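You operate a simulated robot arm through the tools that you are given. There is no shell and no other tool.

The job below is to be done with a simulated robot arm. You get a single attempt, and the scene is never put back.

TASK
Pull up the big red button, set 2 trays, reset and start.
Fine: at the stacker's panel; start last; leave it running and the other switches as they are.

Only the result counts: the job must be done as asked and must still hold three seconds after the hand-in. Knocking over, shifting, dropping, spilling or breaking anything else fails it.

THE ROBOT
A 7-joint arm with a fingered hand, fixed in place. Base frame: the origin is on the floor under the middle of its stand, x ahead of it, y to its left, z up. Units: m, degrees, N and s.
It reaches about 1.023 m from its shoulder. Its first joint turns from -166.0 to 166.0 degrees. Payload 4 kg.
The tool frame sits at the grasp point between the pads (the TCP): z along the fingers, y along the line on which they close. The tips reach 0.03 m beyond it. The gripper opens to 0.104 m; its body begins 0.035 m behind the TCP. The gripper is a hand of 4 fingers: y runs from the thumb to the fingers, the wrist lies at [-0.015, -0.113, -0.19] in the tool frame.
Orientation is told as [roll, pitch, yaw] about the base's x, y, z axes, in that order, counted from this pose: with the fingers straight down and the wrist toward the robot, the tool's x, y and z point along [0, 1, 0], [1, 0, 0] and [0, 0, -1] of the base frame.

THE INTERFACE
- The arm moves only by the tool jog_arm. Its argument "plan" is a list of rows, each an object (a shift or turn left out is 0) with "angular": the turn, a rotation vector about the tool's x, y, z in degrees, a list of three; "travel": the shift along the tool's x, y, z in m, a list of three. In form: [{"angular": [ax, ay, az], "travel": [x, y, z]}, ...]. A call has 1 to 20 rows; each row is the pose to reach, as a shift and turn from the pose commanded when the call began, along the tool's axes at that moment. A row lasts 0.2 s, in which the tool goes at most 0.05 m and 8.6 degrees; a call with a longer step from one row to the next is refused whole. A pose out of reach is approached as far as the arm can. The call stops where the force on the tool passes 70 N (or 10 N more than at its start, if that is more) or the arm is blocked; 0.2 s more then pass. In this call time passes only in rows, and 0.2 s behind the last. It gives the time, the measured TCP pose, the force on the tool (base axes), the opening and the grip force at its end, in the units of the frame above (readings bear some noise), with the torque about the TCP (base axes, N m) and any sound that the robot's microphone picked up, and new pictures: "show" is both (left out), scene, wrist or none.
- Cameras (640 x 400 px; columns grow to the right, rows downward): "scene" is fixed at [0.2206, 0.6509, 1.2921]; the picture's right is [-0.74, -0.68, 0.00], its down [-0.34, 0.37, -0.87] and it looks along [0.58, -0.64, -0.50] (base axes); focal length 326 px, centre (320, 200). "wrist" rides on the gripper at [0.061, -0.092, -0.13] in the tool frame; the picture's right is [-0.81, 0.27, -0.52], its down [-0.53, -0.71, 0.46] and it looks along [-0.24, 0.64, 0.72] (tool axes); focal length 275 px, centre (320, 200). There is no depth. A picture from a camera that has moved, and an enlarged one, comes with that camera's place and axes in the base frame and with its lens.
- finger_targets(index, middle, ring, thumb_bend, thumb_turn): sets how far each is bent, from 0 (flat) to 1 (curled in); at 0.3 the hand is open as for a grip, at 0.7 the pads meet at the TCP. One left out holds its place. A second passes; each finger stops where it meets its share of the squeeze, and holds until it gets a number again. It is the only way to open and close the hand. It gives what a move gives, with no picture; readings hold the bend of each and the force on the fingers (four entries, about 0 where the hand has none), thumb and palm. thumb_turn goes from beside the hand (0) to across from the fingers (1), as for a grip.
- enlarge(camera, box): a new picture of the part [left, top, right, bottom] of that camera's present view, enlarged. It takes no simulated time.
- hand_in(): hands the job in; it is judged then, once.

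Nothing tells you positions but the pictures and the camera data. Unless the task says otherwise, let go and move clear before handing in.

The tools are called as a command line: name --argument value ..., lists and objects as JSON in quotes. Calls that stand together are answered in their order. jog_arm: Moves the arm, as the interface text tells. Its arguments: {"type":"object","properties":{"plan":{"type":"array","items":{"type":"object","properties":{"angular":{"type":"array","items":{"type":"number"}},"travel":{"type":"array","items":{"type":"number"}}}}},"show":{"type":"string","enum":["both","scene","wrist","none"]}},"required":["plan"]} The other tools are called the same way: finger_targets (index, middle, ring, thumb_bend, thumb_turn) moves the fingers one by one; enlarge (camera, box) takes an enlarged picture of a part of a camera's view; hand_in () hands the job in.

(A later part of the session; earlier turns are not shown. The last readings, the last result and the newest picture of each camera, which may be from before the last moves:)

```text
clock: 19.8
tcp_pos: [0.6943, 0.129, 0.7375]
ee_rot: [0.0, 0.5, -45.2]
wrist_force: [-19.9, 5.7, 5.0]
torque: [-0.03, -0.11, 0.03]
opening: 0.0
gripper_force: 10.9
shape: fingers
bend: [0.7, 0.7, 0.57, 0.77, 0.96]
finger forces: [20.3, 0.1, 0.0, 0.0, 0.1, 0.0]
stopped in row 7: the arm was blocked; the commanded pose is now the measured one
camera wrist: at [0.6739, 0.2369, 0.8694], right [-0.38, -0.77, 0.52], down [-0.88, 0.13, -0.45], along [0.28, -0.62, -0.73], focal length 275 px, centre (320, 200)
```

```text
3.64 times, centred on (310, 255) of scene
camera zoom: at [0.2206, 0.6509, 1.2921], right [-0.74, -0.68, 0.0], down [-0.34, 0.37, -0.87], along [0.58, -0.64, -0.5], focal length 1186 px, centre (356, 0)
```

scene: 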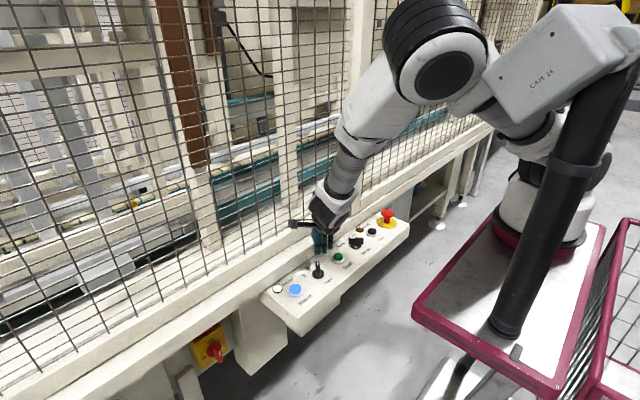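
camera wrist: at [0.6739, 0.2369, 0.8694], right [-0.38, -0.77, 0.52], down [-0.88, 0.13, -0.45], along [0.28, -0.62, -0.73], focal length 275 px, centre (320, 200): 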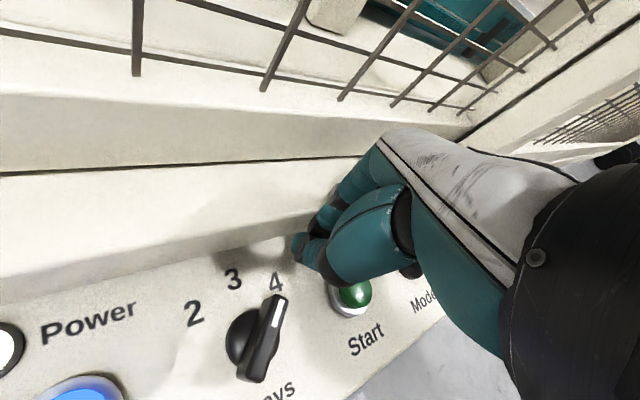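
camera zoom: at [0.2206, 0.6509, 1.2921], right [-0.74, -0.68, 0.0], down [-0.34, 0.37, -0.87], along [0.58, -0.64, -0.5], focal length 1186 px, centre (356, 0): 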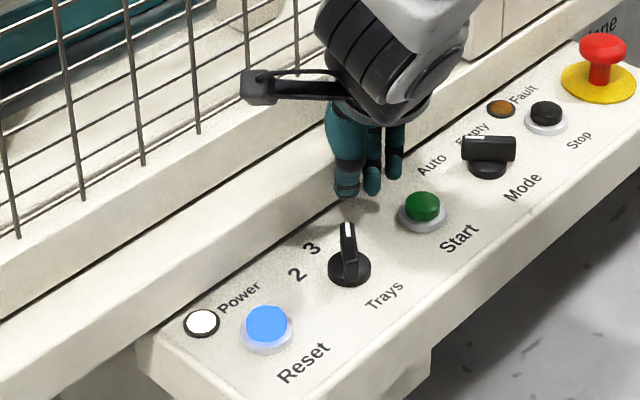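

The grip slipped: the hand drifted toward the beam and the bar now points at about 4. Nothing is damaged, so I'll back away from the beam and rise straight up before trying a different method.

jog_arm --plan '[{"travel": [-0.003, -0.003, -0.005]}, {"travel": [-0.005, -0.005, -0.015]}, {"travel": [-0.007, -0.007, -0.03]}, {"travel": [-0.01, -0.01, -0.05]}, {"travel": [-0.014, -0.014, -0.08]}, {"travel": [-0.014, -0.014, -0.11]}]' --show "both"

enlarge --camera "scene" --box '[250, 180, 420, 310]'

enlarge --camera "wrist" --box '[150, 180, 400, 400]'

```text
clock: 21.0
tcp_pos: [0.7077, 0.0572, 0.8137]
ee_rot: [-0.7, 0.0, -54.4]
wrist_force: [-0.4, 0.1, -0.3]
torque: [0.01, 0.01, 0.01]
opening: 0.0
gripper_force: 0.0
shape: fingers
bend: [0.68, 0.7, 0.57, 0.77, 0.96]
finger forces: [0.0, 0.0, 0.0, 0.1, 0.0, 0.1]
stopped in row 6: the arm was blocked; the commanded pose is now the measured one
camera wrist: at [0.7048, 0.1689, 0.9442], right [-0.49, -0.69, 0.53], down [-0.85, 0.27, -0.45], along [0.17, -0.67, -0.72], focal length 275 px, centre (320, 200)
```

scene: 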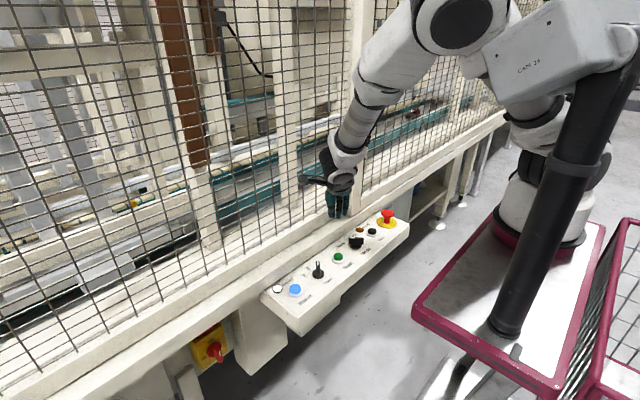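
wrist: 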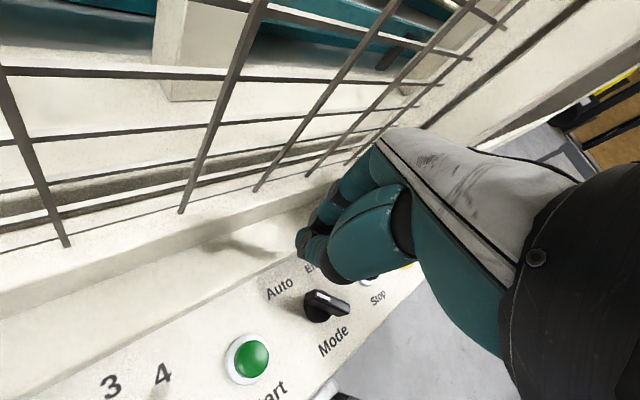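

```text
3.08 times, centred on (335, 245) of scene
camera zoom: at [0.2206, 0.6509, 1.2921], right [-0.74, -0.68, 0.0], down [-0.34, 0.37, -0.87], along [0.58, -0.64, -0.5], focal length 1004 px, centre (274, 62)
```

zoom: 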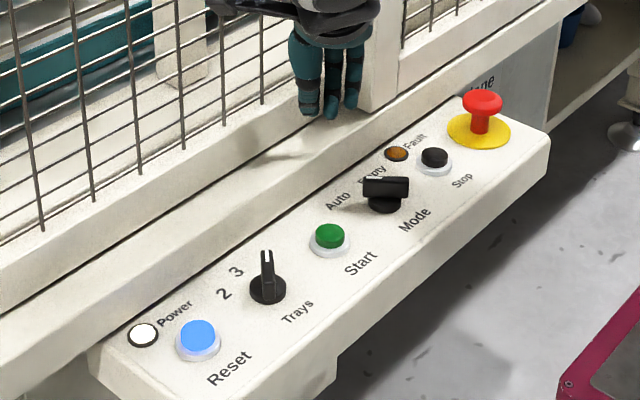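

```text
1.82 times, centred on (275, 290) of wrist
camera zoom: at [0.7048, 0.1689, 0.9442], right [-0.49, -0.69, 0.53], down [-0.85, 0.27, -0.45], along [0.17, -0.67, -0.72], focal length 500 px, centre (402, 36)
```

zoom: 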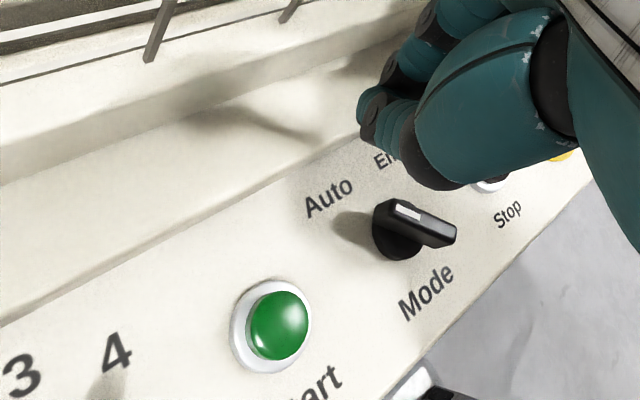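

The hand isn't touching anything now, yet the arm was blocked and drifted, so something further up the arm is in contact. I'll look closely at the arm and the camera box beside it.

enlarge --camera "scene" --box '[340, 0, 640, 220]'

enlarge --camera "scene" --box '[430, 0, 640, 130]'

```text
1.82 times, centred on (490, 110) of scene
camera zoom: at [0.2206, 0.6509, 1.2921], right [-0.74, -0.68, 0.0], down [-0.34, 0.37, -0.87], along [0.58, -0.64, -0.5], focal length 593 px, centre (11, 364)
```

zoom: 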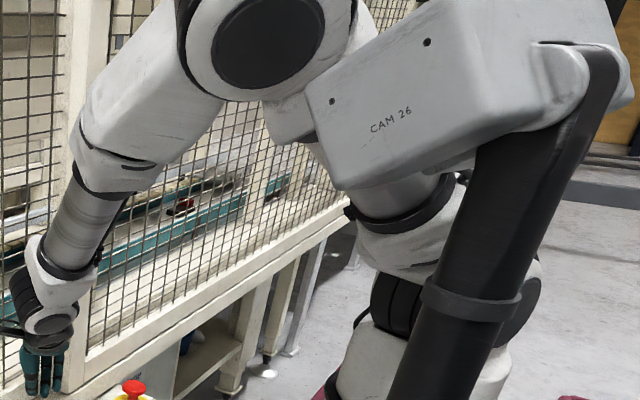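

```text
3.05 times, centred on (535, 65) of scene
camera zoom: at [0.2206, 0.6509, 1.2921], right [-0.74, -0.68, 0.0], down [-0.34, 0.37, -0.87], along [0.58, -0.64, -0.5], focal length 994 px, centre (-335, 611)
```

zoom: 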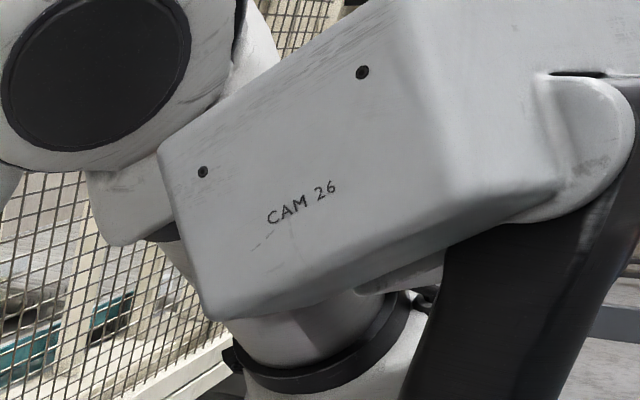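

The elbow has come up against the "CAM 26" box on the pole, and that is what deflected the hand, not the knob. The box sits on the +y side, so I'll ease the whole arm toward -y and away from the fence in small steps and see whether the box is free.

jog_arm --plan '[{"travel": [-0.009, 0.001, -0.003]}, {"travel": [-0.019, 0.003, -0.006]}, {"travel": [-0.028, 0.005, -0.01]}]' --show "scene"

enlarge --camera "scene" --box '[340, 0, 640, 220]'

```text
clock: 21.8
tcp_pos: [0.694, 0.0196, 0.8255]
ee_rot: [-0.4, 0.2, -56.9]
wrist_force: [1.0, -0.3, -0.6]
torque: [0.0, -0.01, -0.02]
opening: 0.0001
gripper_force: 0.1
shape: fingers
bend: [0.68, 0.7, 0.57, 0.77, 0.96]
finger forces: [0.1, 0.0, 0.1, 0.0, 0.0, 0.0]
```

scene: 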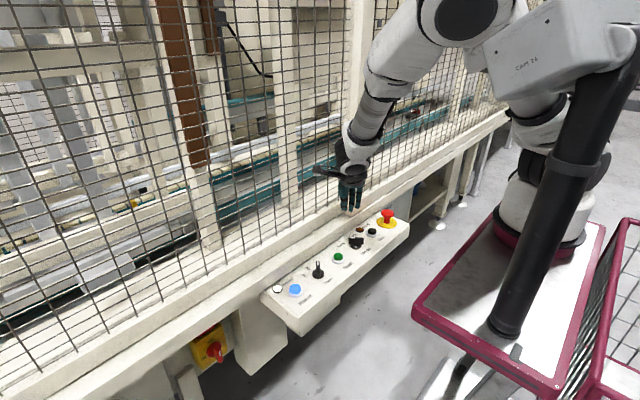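

```text
1.82 times, centred on (490, 110) of scene
camera zoom: at [0.2206, 0.6509, 1.2921], right [-0.74, -0.68, 0.0], down [-0.34, 0.37, -0.87], along [0.58, -0.64, -0.5], focal length 593 px, centre (11, 364)
```

zoom: 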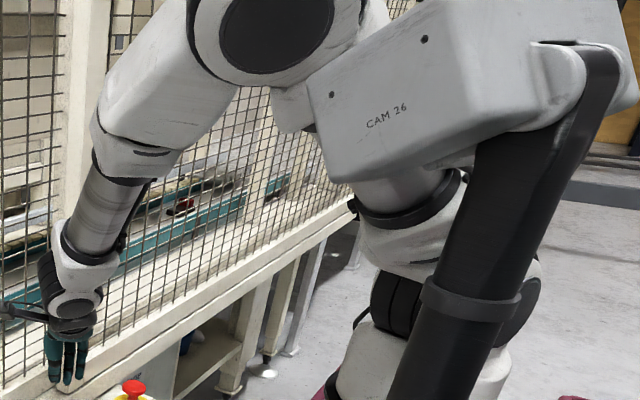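

The box has been pushed a little and the arm may still be pressing on it. I'll look at the pole and its base before any further move, so I can tell what is moving.

enlarge --camera "scene" --box '[440, 140, 640, 400]'

enlarge --camera "scene" --box '[440, 0, 640, 130]'

```text
1.54 times, centred on (540, 270) of scene
camera zoom: at [0.2206, 0.6509, 1.2921], right [-0.74, -0.68, 0.0], down [-0.34, 0.37, -0.87], along [0.58, -0.64, -0.5], focal length 502 px, centre (-18, 92)
```

zoom: 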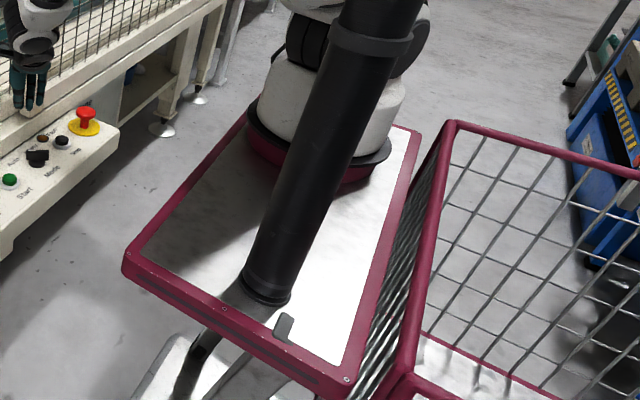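

```text
3.08 times, centred on (540, 65) of scene
camera zoom: at [0.2206, 0.6509, 1.2921], right [-0.74, -0.68, 0.0], down [-0.34, 0.37, -0.87], along [0.58, -0.64, -0.5], focal length 1004 px, centre (-357, 615)
```

zoom: 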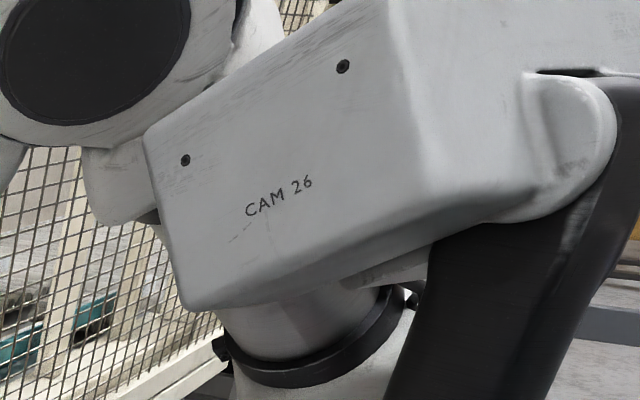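

The CAM 26 box appears to be on a floor tripod, and the arm's elbow side is resting against it. I'll keep easing the arm toward -y and back from the fence so the elbow swings away from the box.

jog_arm --plan '[{"travel": [-0.0221, -0.0035, -0.005]}, {"travel": [-0.046, 0.004, -0.012]}, {"travel": [-0.0658, 0.0267, -0.02]}, {"travel": [-0.0815, 0.0486, -0.026]}]' --show "scene"

enlarge --camera "scene" --box '[440, 0, 640, 130]'

enlarge --camera "scene" --box '[440, 140, 640, 400]'

```text
clock: 22.8
tcp_pos: [0.6536, -0.0619, 0.8518]
ee_rot: [-0.3, 0.3, -56.4]
wrist_force: [0.6, -0.2, -0.5]
torque: [-0.04, -0.01, 0.03]
opening: 0.0
gripper_force: 0.1
shape: fingers
bend: [0.68, 0.7, 0.57, 0.77, 0.96]
finger forces: [0.0, 0.0, 0.0, 0.1, 0.0, 0.1]
```

scene: 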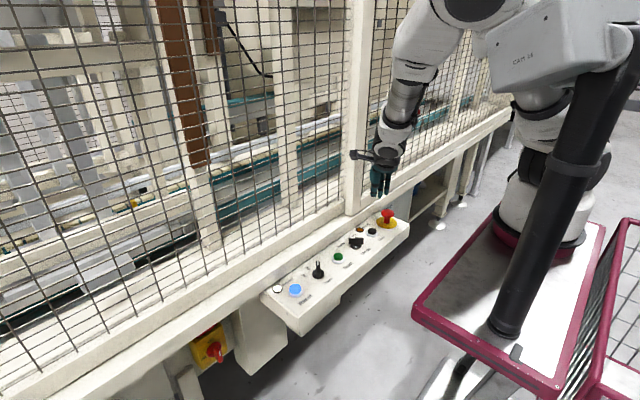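

```text
3.08 times, centred on (540, 65) of scene
camera zoom: at [0.2206, 0.6509, 1.2921], right [-0.74, -0.68, 0.0], down [-0.34, 0.37, -0.87], along [0.58, -0.64, -0.5], focal length 1004 px, centre (-357, 615)
```

zoom: 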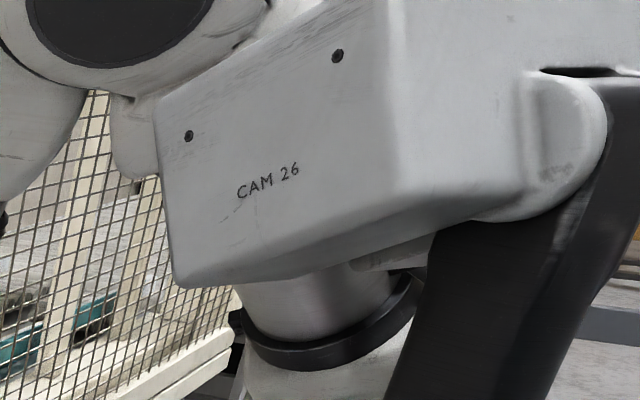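

```text
1.54 times, centred on (540, 270) of scene
camera zoom: at [0.2206, 0.6509, 1.2921], right [-0.74, -0.68, 0.0], down [-0.34, 0.37, -0.87], along [0.58, -0.64, -0.5], focal length 502 px, centre (-18, 92)
```

zoom: 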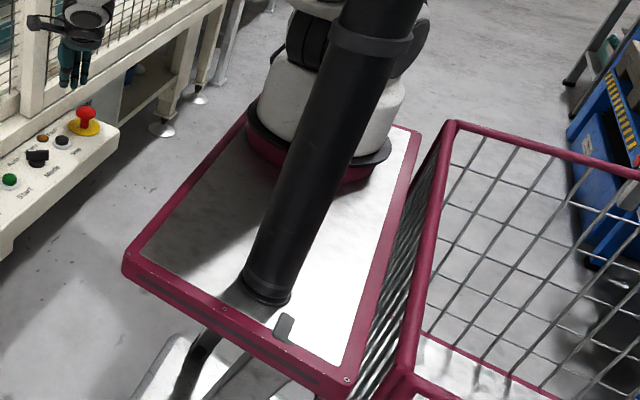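

The pole itself hasn't moved; only the box head tilts slightly. I'll hold still for a moment to see whether the box moves by itself or only with the arm.

jog_arm --plan '[{"travel": [0, 0, 0]}, {"travel": [0, 0, 0]}, {"travel": [0, 0, 0]}]' --show "scene"

enlarge --camera "scene" --box '[440, 0, 640, 130]'

```text
clock: 23.6
tcp_pos: [0.6534, -0.0637, 0.8524]
ee_rot: [-0.4, 0.1, -56.5]
wrist_force: [0.2, 0.0, -0.4]
torque: [-0.02, 0.01, 0.03]
opening: 0.0
gripper_force: 0.0
shape: fingers
bend: [0.68, 0.7, 0.57, 0.77, 0.96]
finger forces: [0.0, 0.0, 0.0, 0.0, 0.0, 0.0]
```

scene: 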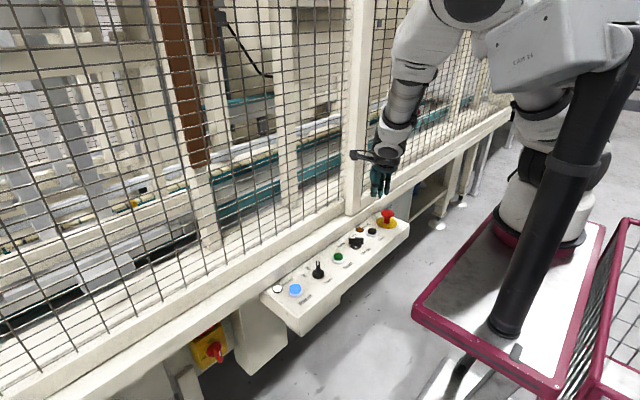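

```text
3.08 times, centred on (540, 65) of scene
camera zoom: at [0.2206, 0.6509, 1.2921], right [-0.74, -0.68, 0.0], down [-0.34, 0.37, -0.87], along [0.58, -0.64, -0.5], focal length 1004 px, centre (-357, 615)
```

zoom: 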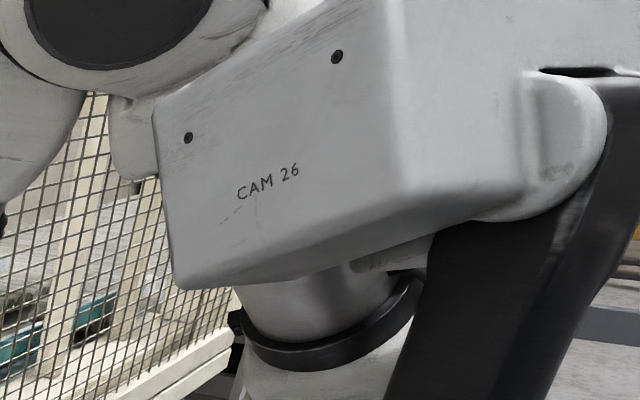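

The box moves only with the arm, and there's a standing offset of about 14 mm with no tool force, so the elbow is still leaning on it. I'll go back to the pose over the red button, where the arm was clear, and see whether the box is released.

jog_arm --plan '[{"travel": [-0.0121, 0.0221, -0.003], "angular": [0, 0, 1.4]}, {"travel": [-0.0242, 0.0442, -0.006], "angular": [0, 0, 2.8]}, {"travel": [-0.0363, 0.0662, -0.009], "angular": [0, 0, 4.2]}, {"travel": [-0.0484, 0.0883, -0.012], "angular": [0, 0, 5.6]}]' --show "scene"

enlarge --camera "scene" --box '[440, 0, 640, 130]'

```text
clock: 24.6
tcp_pos: [0.6644, -0.1461, 0.8632]
ee_rot: [-0.4, 0.2, -59.7]
wrist_force: [-0.1, 0.0, -0.3]
torque: [-0.01, -0.02, 0.01]
opening: 0.0001
gripper_force: 0.0
shape: fingers
bend: [0.68, 0.7, 0.57, 0.77, 0.96]
finger forces: [0.0, 0.0, 0.0, 0.0, 0.0, 0.0]
```

scene: 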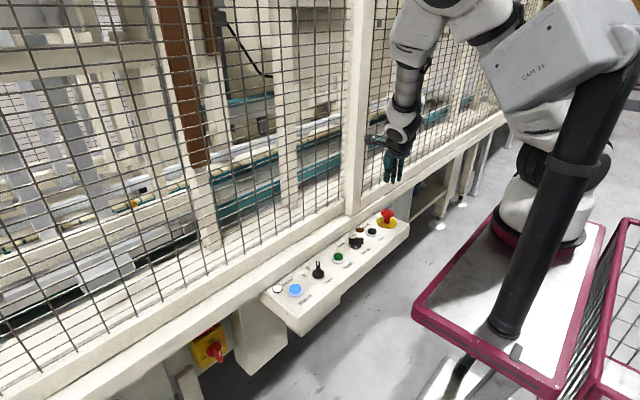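

```text
3.08 times, centred on (540, 65) of scene
camera zoom: at [0.2206, 0.6509, 1.2921], right [-0.74, -0.68, 0.0], down [-0.34, 0.37, -0.87], along [0.58, -0.64, -0.5], focal length 1004 px, centre (-357, 615)
```

zoom: 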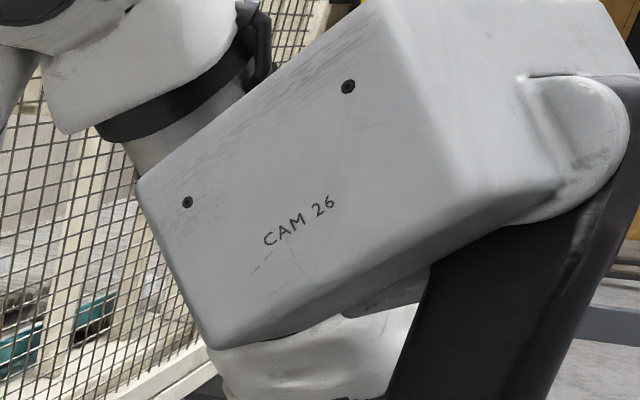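

The box has sprung back to its original place and the arm is unloaded again, so nothing is left shifted. Rather than rotating a pinched knob, I'll make a stiff pointer of index and thumb, curl the other fingers away, and push the bar by small translations. First I'll set that posture here in free space.

finger_targets --index 0.72 --middle 1.0 --ring 1.0 --thumb_bend 0.78

enlarge --camera "wrist" --box '[200, 120, 440, 360]'

enlarge --camera "scene" --box '[340, 90, 460, 210]'

```text
clock: 25.6
tcp_pos: [0.6639, -0.1471, 0.8647]
ee_rot: [-0.4, 0.2, -59.7]
wrist_force: [-0.6, -0.3, 0.4]
torque: [0.0, 0.0, 0.0]
opening: 0.0
gripper_force: 0.0
shape: fingers
bend: [0.71, 1.0, 1.0, 0.77, 0.96]
finger forces: [0.0, 0.0, 0.0, 0.0, 0.0, 0.1]
```

```text
1.67 times, centred on (320, 240) of wrist
camera zoom: at [0.6702, -0.0356, 0.9944], right [-0.56, -0.65, 0.52], down [-0.82, 0.35, -0.45], along [0.11, -0.68, -0.72], focal length 459 px, centre (320, 133)
```

zoom: 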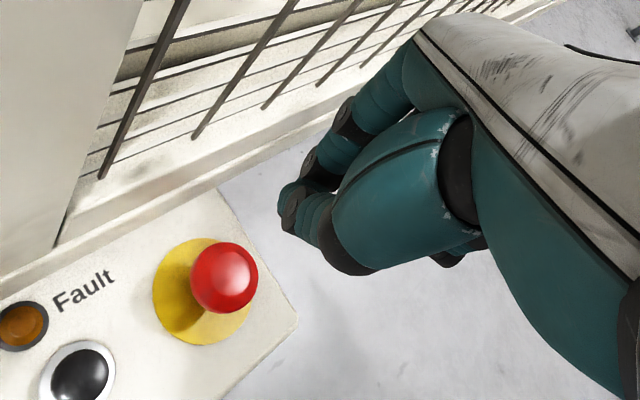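

```text
3.33 times, centred on (400, 150) of scene
camera zoom: at [0.2206, 0.6509, 1.2921], right [-0.74, -0.68, 0.0], down [-0.34, 0.37, -0.87], along [0.58, -0.64, -0.5], focal length 1087 px, centre (53, 367)
```

zoom: 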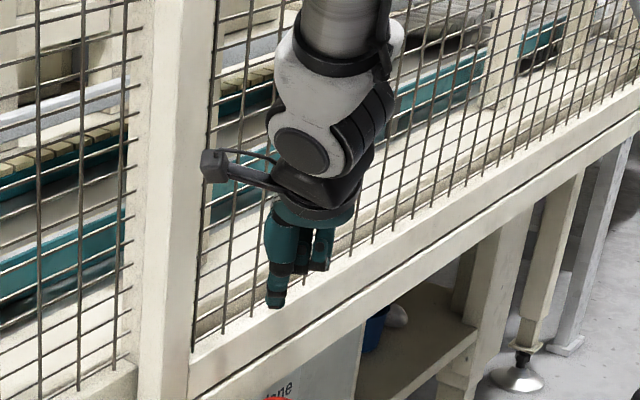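

The index and thumb now form a narrow beak with its tip about 3 cm below the TCP, close to the TCP axis. I'll carry it along the known-clear path to above the gap between Trays and Reset, turning to yaw -90 on the way, and watch the CAM box.

jog_arm --plan '[{"travel": [0.007, -0.0421, 0]}, {"travel": [0.014, -0.0843, 0]}, {"travel": [0.034, -0.1189, 0]}, {"travel": [0.054, -0.1536, 0]}, {"travel": [0.074, -0.1882, 0], "angular": [0, 0, 5]}, {"travel": [0.094, -0.2228, 0], "angular": [0, 0, 10]}, {"travel": [0.114, -0.2575, 0], "angular": [0, 0, 15]}, {"travel": [0.1402, -0.2828, 0.005], "angular": [0, 0, 20]}, {"travel": [0.169, -0.3008, 0.01], "angular": [0, 0, 25]}, {"travel": [0.174, -0.3095, 0.012], "angular": [0, 0, 30]}]' --show "both"

enlarge --camera "scene" --box '[440, 0, 640, 130]'

enlarge --camera "wrist" --box '[160, 180, 380, 400]'

```text
clock: 26.4
tcp_pos: [0.6368, -0.1276, 0.8656]
ee_rot: [0.4, 0.9, -73.0]
wrist_force: [-0.1, 0.3, 0.1]
torque: [0.0, 0.04, 0.0]
opening: 0.0002
gripper_force: 0.1
shape: fingers
bend: [0.71, 1.0, 1.0, 0.77, 0.96]
finger forces: [0.0, 0.0, 0.0, 0.0, 0.0, 0.0]
stopped in row 3: the arm was blocked; the commanded pose is now the measured one
camera wrist: at [0.6674, -0.0245, 0.998], right [-0.69, -0.51, 0.51], down [-0.72, 0.53, -0.45], along [-0.04, -0.68, -0.74], focal length 275 px, centre (320, 200)
```

scene: 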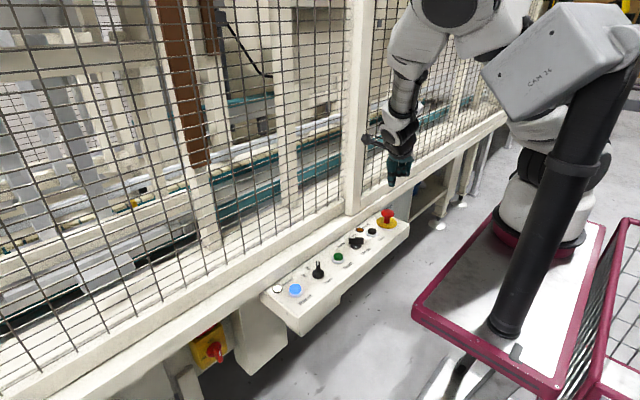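
wrist: 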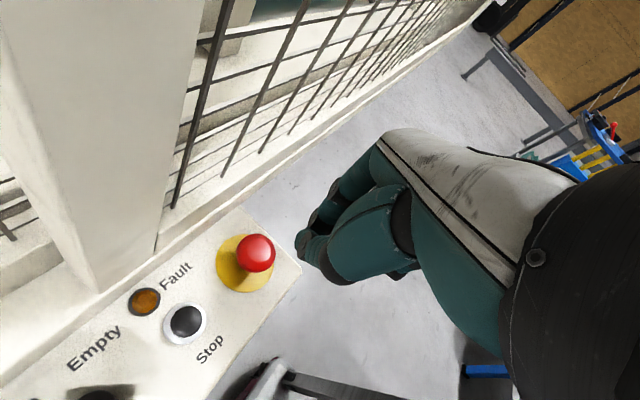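

```text
3.08 times, centred on (540, 65) of scene
camera zoom: at [0.2206, 0.6509, 1.2921], right [-0.74, -0.68, 0.0], down [-0.34, 0.37, -0.87], along [0.58, -0.64, -0.5], focal length 1004 px, centre (-357, 615)
```

zoom: 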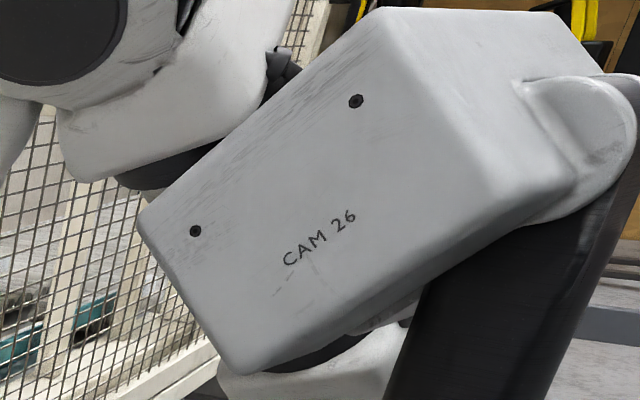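

```text
1.82 times, centred on (270, 290) of wrist
camera zoom: at [0.6674, -0.0245, 0.998], right [-0.69, -0.51, 0.51], down [-0.72, 0.53, -0.45], along [-0.04, -0.68, -0.74], focal length 500 px, centre (411, 36)
```

zoom: 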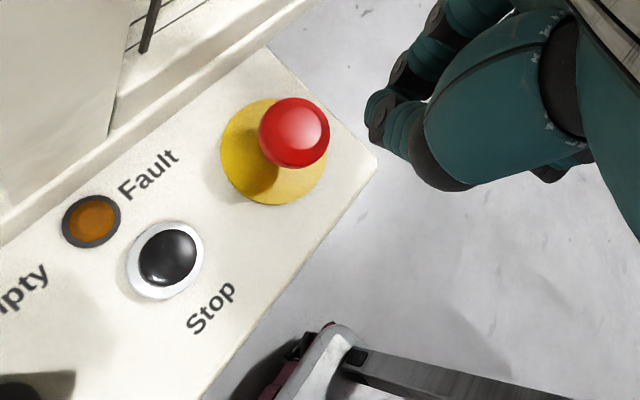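

The box is being touched again: pulling the hand back toward the robot folds the arm and drives the upper arm into it. I'll go back out to over the red button, further from the base and with the tilt corrected, to release the box, and then compare the arm's shape with the earlier clear pose.

jog_arm --plan '[{"travel": [0.0056, 0.0083, 0.006], "angular": [-0.2, -0.1, -3]}, {"travel": [0.0112, 0.0165, 0.014], "angular": [-0.45, -0.2, -6.5]}, {"travel": [0.0168, 0.0248, 0.022], "angular": [-0.7, -0.3, -10]}, {"travel": [0.0223, 0.033, 0.03], "angular": [-0.9, -0.4, -13]}]' --show "scene"

enlarge --camera "scene" --box '[440, 0, 640, 130]'

enlarge --camera "scene" --box '[340, 0, 640, 220]'

```text
clock: 27.4
tcp_pos: [0.6679, -0.1504, 0.8337]
ee_rot: [-0.3, -0.2, -59.5]
wrist_force: [0.3, 0.5, -0.1]
torque: [0.0, 0.0, -0.04]
opening: 0.0
gripper_force: 0.1
shape: fingers
bend: [0.71, 1.0, 1.0, 0.77, 0.96]
finger forces: [0.0, 0.0, 0.0, 0.1, 0.0, 0.0]
```

scene: 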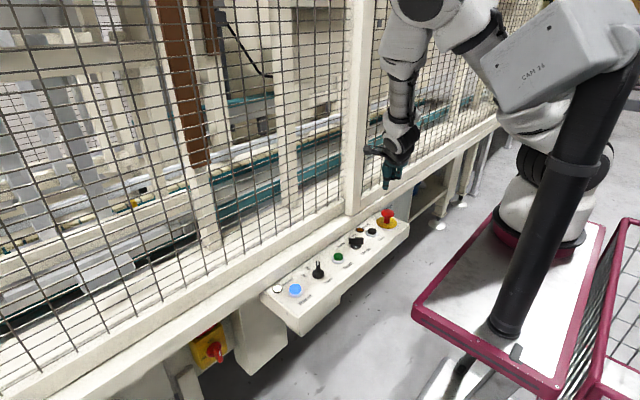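

```text
3.08 times, centred on (540, 65) of scene
camera zoom: at [0.2206, 0.6509, 1.2921], right [-0.74, -0.68, 0.0], down [-0.34, 0.37, -0.87], along [0.58, -0.64, -0.5], focal length 1004 px, centre (-357, 615)
```

zoom: 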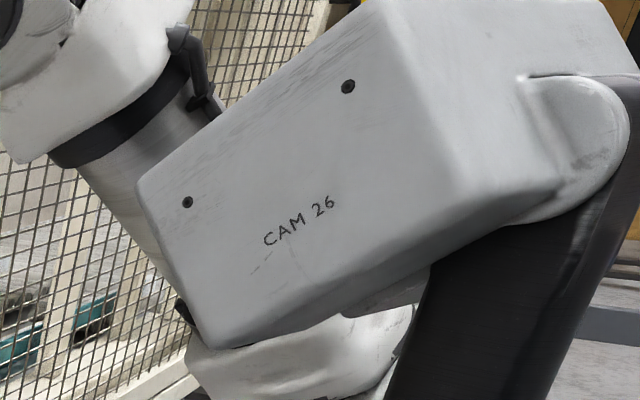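

```text
1.82 times, centred on (490, 110) of scene
camera zoom: at [0.2206, 0.6509, 1.2921], right [-0.74, -0.68, 0.0], down [-0.34, 0.37, -0.87], along [0.58, -0.64, -0.5], focal length 593 px, centre (11, 364)
```

zoom: 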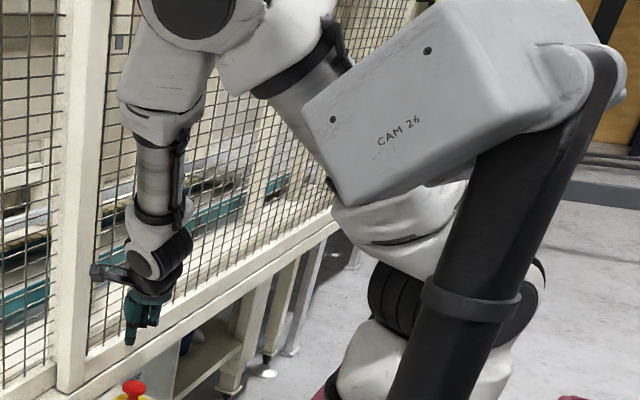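

The box sits exactly where it was (its text and corner match the rest position), so it springs back when released. The arm folds most when the hand is near the base, so I'll travel along the panel staying well forward (x≈0.66), in short stages, checking the box each time.

jog_arm --plan '[{"travel": [0.0077, -0.0187, 0.0]}, {"travel": [0.0154, -0.0373, 0.0], "angular": [0, 0, 2]}, {"travel": [0.0231, -0.056, 0.0], "angular": [0, 0, 5]}, {"travel": [0.0346, -0.0839, 0.0], "angular": [0, 0, 8]}]' --show "scene"

enlarge --camera "scene" --box '[340, 0, 640, 220]'

```text
clock: 28.6
tcp_pos: [0.6555, -0.0854, 0.8341]
ee_rot: [-0.3, -0.2, -71.4]
wrist_force: [0.2, -0.9, -0.1]
torque: [-0.01, 0.01, 0.02]
opening: 0.0
gripper_force: 0.2
shape: fingers
bend: [0.71, 1.0, 1.0, 0.77, 0.96]
finger forces: [0.0, 0.1, 0.1, 0.0, 0.1, 0.0]
stopped in row 4: the arm was blocked; the commanded pose is now the measured one
```

scene: 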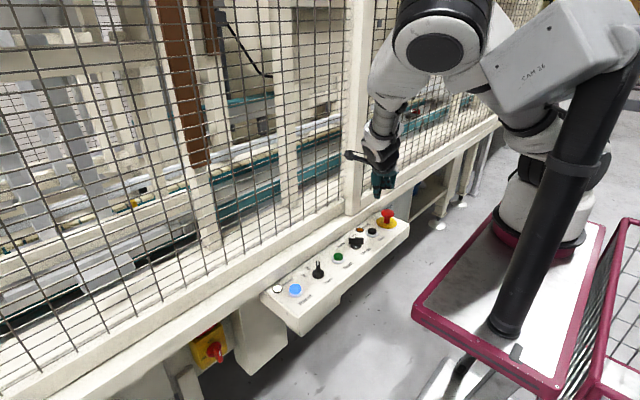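

```text
1.82 times, centred on (490, 110) of scene
camera zoom: at [0.2206, 0.6509, 1.2921], right [-0.74, -0.68, 0.0], down [-0.34, 0.37, -0.87], along [0.58, -0.64, -0.5], focal length 593 px, centre (11, 364)
```

zoom: 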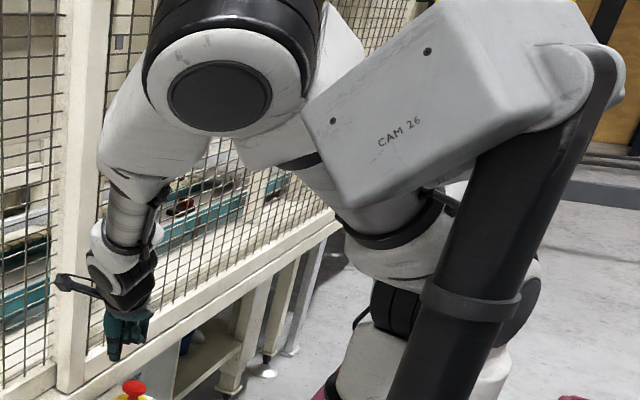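

The box is still at rest, but the elbow has swung out beside it and blocks further travel this way. I'll back off, then rise high (where the arm passed freely at the start) so the elbow lifts above the box.

jog_arm --plan '[{"travel": [-0.003, 0.022, 0.0], "angular": [0, 0, -4]}, {"travel": [-0.006, 0.044, -0.01], "angular": [0, 0, -8]}, {"travel": [-0.0089, 0.0656, -0.03], "angular": [0, 0, -11.4]}, {"travel": [-0.0089, 0.0656, -0.06], "angular": [0, 0, -11.4]}, {"travel": [-0.0089, 0.0656, -0.09], "angular": [0, 0, -11.4]}, {"travel": [-0.0089, 0.0656, -0.12], "angular": [0, 0, -11.4]}]' --show "scene"

enlarge --camera "scene" --box '[340, 0, 640, 220]'

```text
clock: 30.0
tcp_pos: [0.6687, -0.1535, 0.9549]
ee_rot: [0.0, 0.0, -60.4]
wrist_force: [-0.3, -0.7, -0.3]
torque: [0.0, 0.02, -0.02]
opening: 0.0001
gripper_force: 0.1
shape: fingers
bend: [0.71, 1.0, 1.0, 0.77, 0.96]
finger forces: [0.0, 0.0, 0.0, 0.1, 0.1, 0.0]
```

scene: 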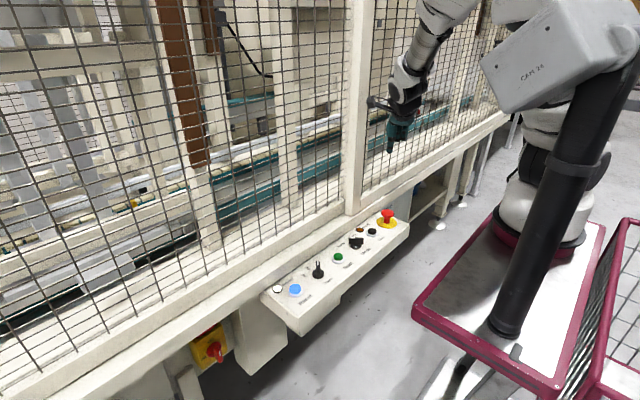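

```text
1.82 times, centred on (490, 110) of scene
camera zoom: at [0.2206, 0.6509, 1.2921], right [-0.74, -0.68, 0.0], down [-0.34, 0.37, -0.87], along [0.58, -0.64, -0.5], focal length 593 px, centre (11, 364)
```

zoom: 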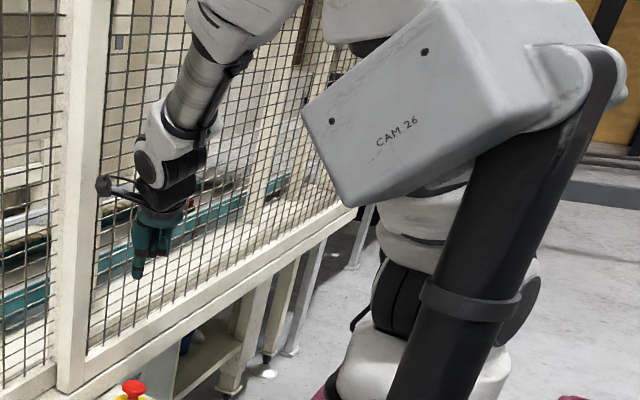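

The elbow is now up above the box and the box is untouched. I'll travel toward +y at this greater height, in stages.

jog_arm --plan '[{"travel": [0.0107, -0.0285, -0.011]}, {"travel": [0.0214, -0.057, -0.022]}, {"travel": [0.0321, -0.0855, -0.033]}, {"travel": [0.0428, -0.114, -0.045]}]' --show "scene"

enlarge --camera "scene" --box '[340, 0, 640, 220]'

```text
clock: 31.1
tcp_pos: [0.6512, -0.0353, 1.0033]
ee_rot: [3.3, 8.2, -61.4]
wrist_force: [-0.2, 0.3, 0.8]
torque: [-0.04, -0.04, 0.01]
opening: 0.0
gripper_force: 0.1
shape: fingers
bend: [0.71, 1.0, 1.0, 0.77, 0.96]
finger forces: [0.1, 0.1, 0.0, 0.1, 0.0, 0.0]
stopped in row 4: the arm was blocked; the commanded pose is now the measured one
```

scene: 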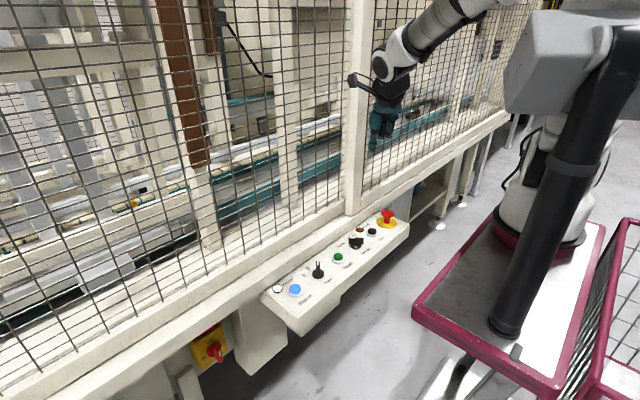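

```text
1.82 times, centred on (490, 110) of scene
camera zoom: at [0.2206, 0.6509, 1.2921], right [-0.74, -0.68, 0.0], down [-0.34, 0.37, -0.87], along [0.58, -0.64, -0.5], focal length 593 px, centre (11, 364)
```

zoom: 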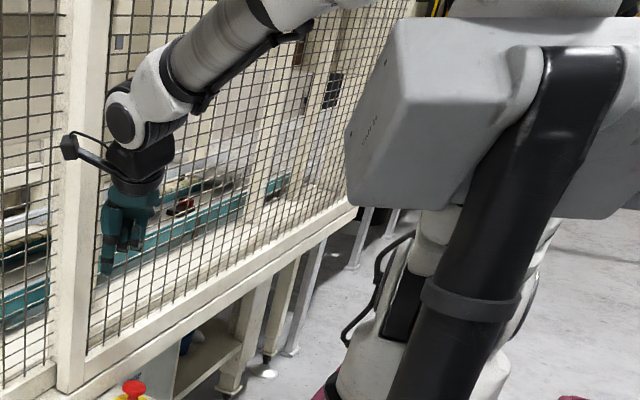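

That pushed the box round noticeably, so this route is wrong too. I'll go straight back to the previous clear pose, undo the tilt, and check whether the box returns.

jog_arm --plan '[{"travel": [-0.011, 0.0298, 0.0074], "angular": [-2, -0.8, -0.3]}, {"travel": [-0.0219, 0.0595, 0.0149], "angular": [-4.1, -1.6, -0.7]}, {"travel": [-0.0329, 0.0893, 0.0223], "angular": [-6.2, -2.4, -1.0]}, {"travel": [-0.0438, 0.119, 0.0297], "angular": [-8.2, -3.3, -1.4]}]' --show "scene"

enlarge --camera "scene" --box '[340, 0, 640, 220]'

```text
clock: 32.1
tcp_pos: [0.6684, -0.1522, 0.9532]
ee_rot: [-0.1, -0.3, -59.9]
wrist_force: [-1.0, -0.7, 0.3]
torque: [-0.01, 0.0, -0.02]
opening: 0.0
gripper_force: 0.0
shape: fingers
bend: [0.71, 1.0, 1.0, 0.77, 0.96]
finger forces: [0.0, 0.0, 0.0, 0.0, 0.0, 0.0]
```

scene: 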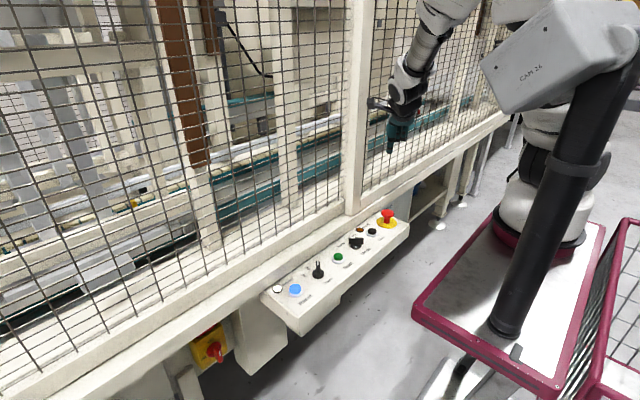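

```text
1.82 times, centred on (490, 110) of scene
camera zoom: at [0.2206, 0.6509, 1.2921], right [-0.74, -0.68, 0.0], down [-0.34, 0.37, -0.87], along [0.58, -0.64, -0.5], focal length 593 px, centre (11, 364)
```

zoom: 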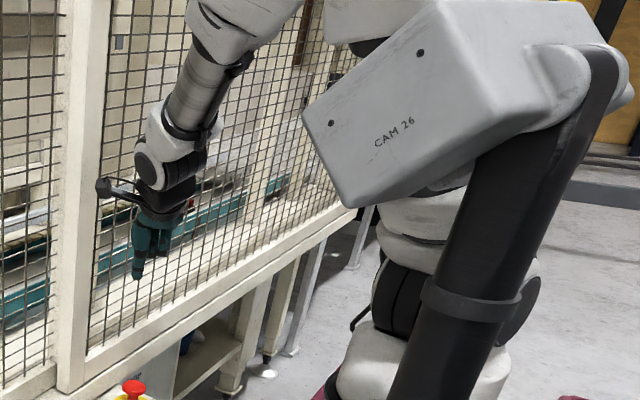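

The box came back to its place. The arm clearly wants to keep its elbow on the box's side while the wrist is on the +y side of the hand, so I'll switch: go up and toward -y (away from the box), turn the hand round to a positive yaw so the wrist trails on the -y side, and come back along the panel that way.

jog_arm --plan '[{"travel": [-0.01, 0.0173, -0.035]}, {"travel": [-0.0225, 0.039, -0.07]}, {"travel": [-0.0375, 0.065, -0.1], "angular": [0, 0, -6]}, {"travel": [-0.0568, 0.0885, -0.12], "angular": [0, 0, -13]}, {"travel": [-0.0762, 0.1119, -0.13], "angular": [0, 0, -20]}, {"travel": [-0.0955, 0.1354, -0.13], "angular": [0, 0, -28]}]' --show "both"

enlarge --camera "scene" --box '[340, 0, 640, 220]'

```text
clock: 33.5
tcp_pos: [0.6536, -0.3175, 1.0858]
ee_rot: [-0.2, -0.2, -32.0]
wrist_force: [-0.7, 1.0, -0.6]
torque: [-0.02, 0.04, -0.04]
opening: 0.0
gripper_force: 0.1
shape: fingers
bend: [0.71, 1.0, 1.0, 0.77, 0.96]
finger forces: [0.1, 0.0, 0.1, 0.0, 0.0, 0.1]
camera wrist: at [0.6067, -0.2165, 1.2155], right [-0.2, -0.83, 0.52], down [-0.89, -0.08, -0.46], along [0.42, -0.55, -0.72], focal length 275 px, centre (320, 200)
```

scene: 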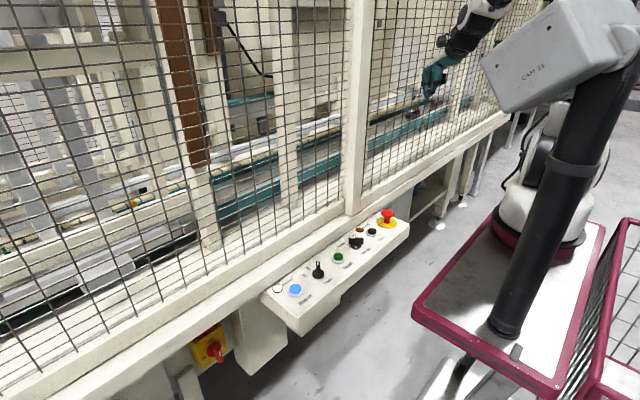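
wrist: 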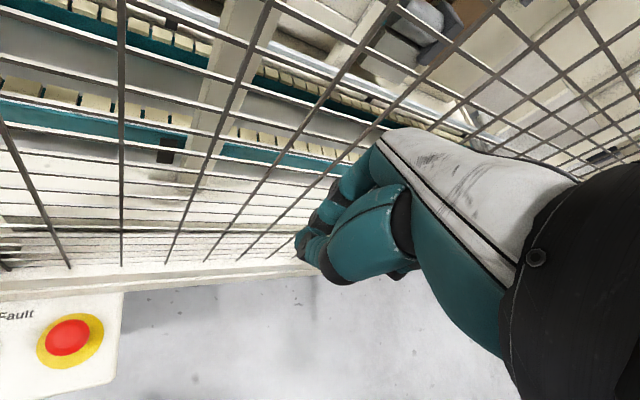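

```text
1.82 times, centred on (490, 110) of scene
camera zoom: at [0.2206, 0.6509, 1.2921], right [-0.74, -0.68, 0.0], down [-0.34, 0.37, -0.87], along [0.58, -0.64, -0.5], focal length 593 px, centre (11, 364)
```

zoom: 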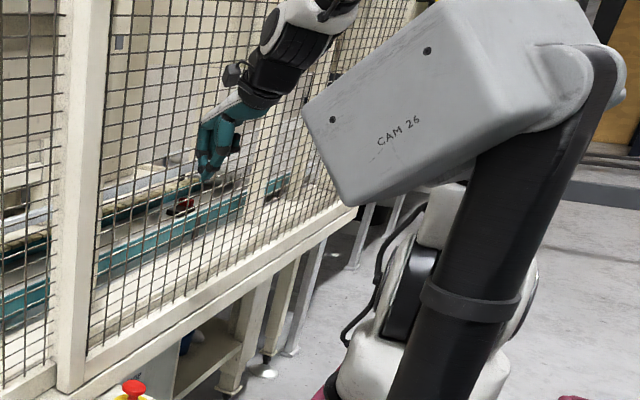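

The box is exactly at rest and the arm tracks perfectly here. I'll rotate the hand in place, first to about yaw +29, then on to +90.

jog_arm --plan '[{"angular": [0, 0, -7.6]}, {"angular": [0, 0, -15.2]}, {"angular": [0, 0, -22.8]}, {"angular": [0, 0, -30.4]}, {"angular": [0, 0, -38]}, {"angular": [0, 0, -45.6]}, {"angular": [0, 0, -53.2]}, {"angular": [0, 0, -61]}]' --show "scene"

enlarge --camera "scene" --box '[340, 0, 640, 220]'

```text
clock: 35.3
tcp_pos: [0.6526, -0.3163, 1.0847]
ee_rot: [-0.3, 0.1, 29.2]
wrist_force: [-0.5, 0.5, 0.1]
torque: [0.01, 0.01, 0.01]
opening: 0.0
gripper_force: 0.0
shape: fingers
bend: [0.71, 1.0, 1.0, 0.77, 0.96]
finger forces: [0.1, 0.0, 0.0, 0.1, 0.1, 0.1]
```

scene: 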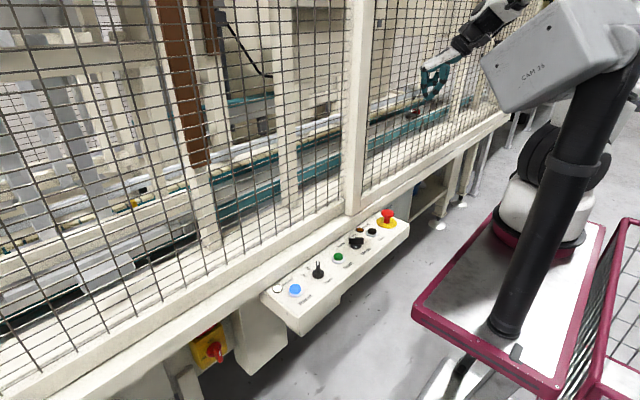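

```text
1.82 times, centred on (490, 110) of scene
camera zoom: at [0.2206, 0.6509, 1.2921], right [-0.74, -0.68, 0.0], down [-0.34, 0.37, -0.87], along [0.58, -0.64, -0.5], focal length 593 px, centre (11, 364)
```

zoom: 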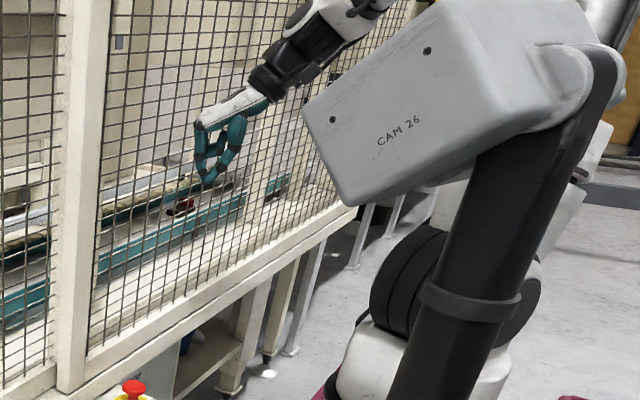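

Tracking is perfect, the box is untouched, and the elbow has swung to the far side. I'll continue the turn to yaw +90.

jog_arm --plan '[{"angular": [0, 0, -7.6]}, {"angular": [0, 0, -15.2]}, {"angular": [0, 0, -22.8]}, {"angular": [0, 0, -30.4]}, {"angular": [0, 0, -38]}, {"angular": [0, 0, -45.6]}, {"angular": [0, 0, -53.2]}, {"angular": [0, 0, -61]}]' --show "scene"

enlarge --camera "scene" --box '[340, 0, 640, 220]'

```text
clock: 37.1
tcp_pos: [0.6537, -0.3174, 1.0849]
ee_rot: [-0.1, 0.2, 90.1]
wrist_force: [-0.4, -0.6, 0.2]
torque: [-0.01, -0.01, -0.01]
opening: 0.0
gripper_force: 0.0
shape: fingers
bend: [0.71, 1.0, 1.0, 0.77, 0.96]
finger forces: [0.0, 0.0, 0.0, 0.1, 0.0, 0.0]
```

scene: 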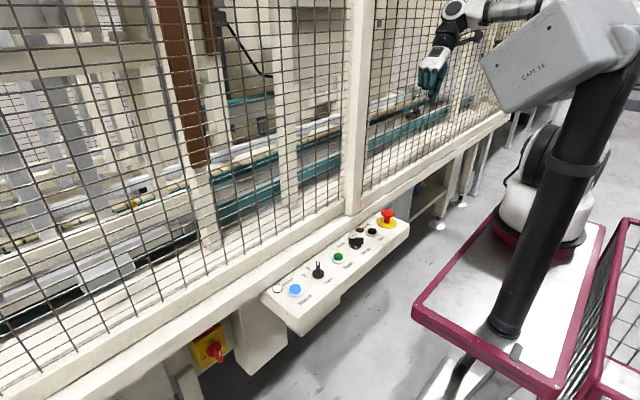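

```text
1.82 times, centred on (490, 110) of scene
camera zoom: at [0.2206, 0.6509, 1.2921], right [-0.74, -0.68, 0.0], down [-0.34, 0.37, -0.87], along [0.58, -0.64, -0.5], focal length 593 px, centre (11, 364)
```

zoom: 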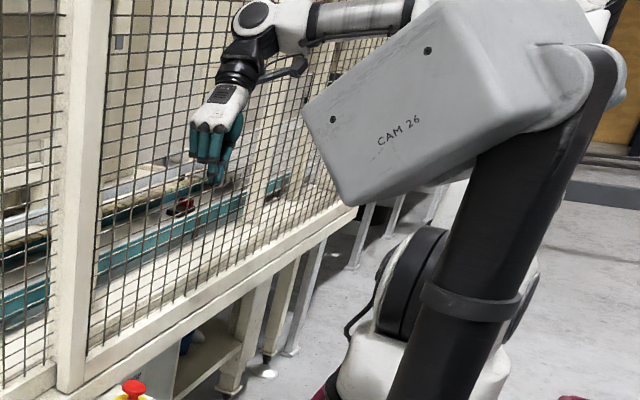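

The hand is at yaw +90 with exact tracking, and tool x, y now line up with base -x and +y. I'll move toward +y at this height, in stages.

jog_arm --plan '[{"travel": [0, 0.035, 0]}, {"travel": [0, 0.07, 0.005]}, {"travel": [0, 0.105, 0.01]}, {"travel": [0, 0.14, 0.015]}, {"travel": [0, 0.175, 0.02]}, {"travel": [0, 0.21, 0.025]}]' --show "scene"

enlarge --camera "scene" --box '[340, 0, 640, 220]'

```text
clock: 38.5
tcp_pos: [0.6528, -0.1087, 1.0596]
ee_rot: [-0.1, 0.2, 89.9]
wrist_force: [0.7, 0.7, 0.7]
torque: [0.06, 0.03, -0.03]
opening: 0.0
gripper_force: 0.0
shape: fingers
bend: [0.71, 1.0, 1.0, 0.77, 0.96]
finger forces: [0.0, 0.0, 0.1, 0.1, 0.1, 0.1]
```

scene: 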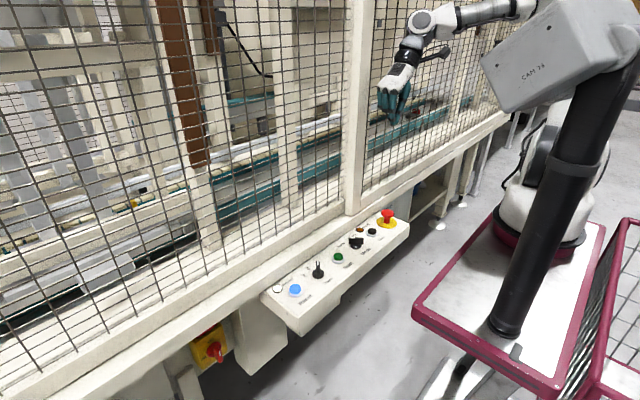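

```text
1.82 times, centred on (490, 110) of scene
camera zoom: at [0.2206, 0.6509, 1.2921], right [-0.74, -0.68, 0.0], down [-0.34, 0.37, -0.87], along [0.58, -0.64, -0.5], focal length 593 px, centre (11, 364)
```

zoom: 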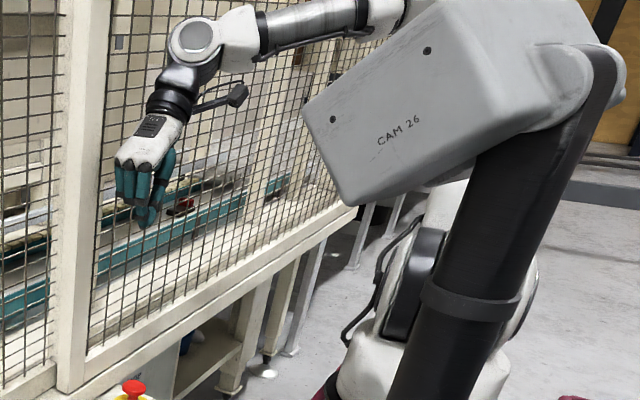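

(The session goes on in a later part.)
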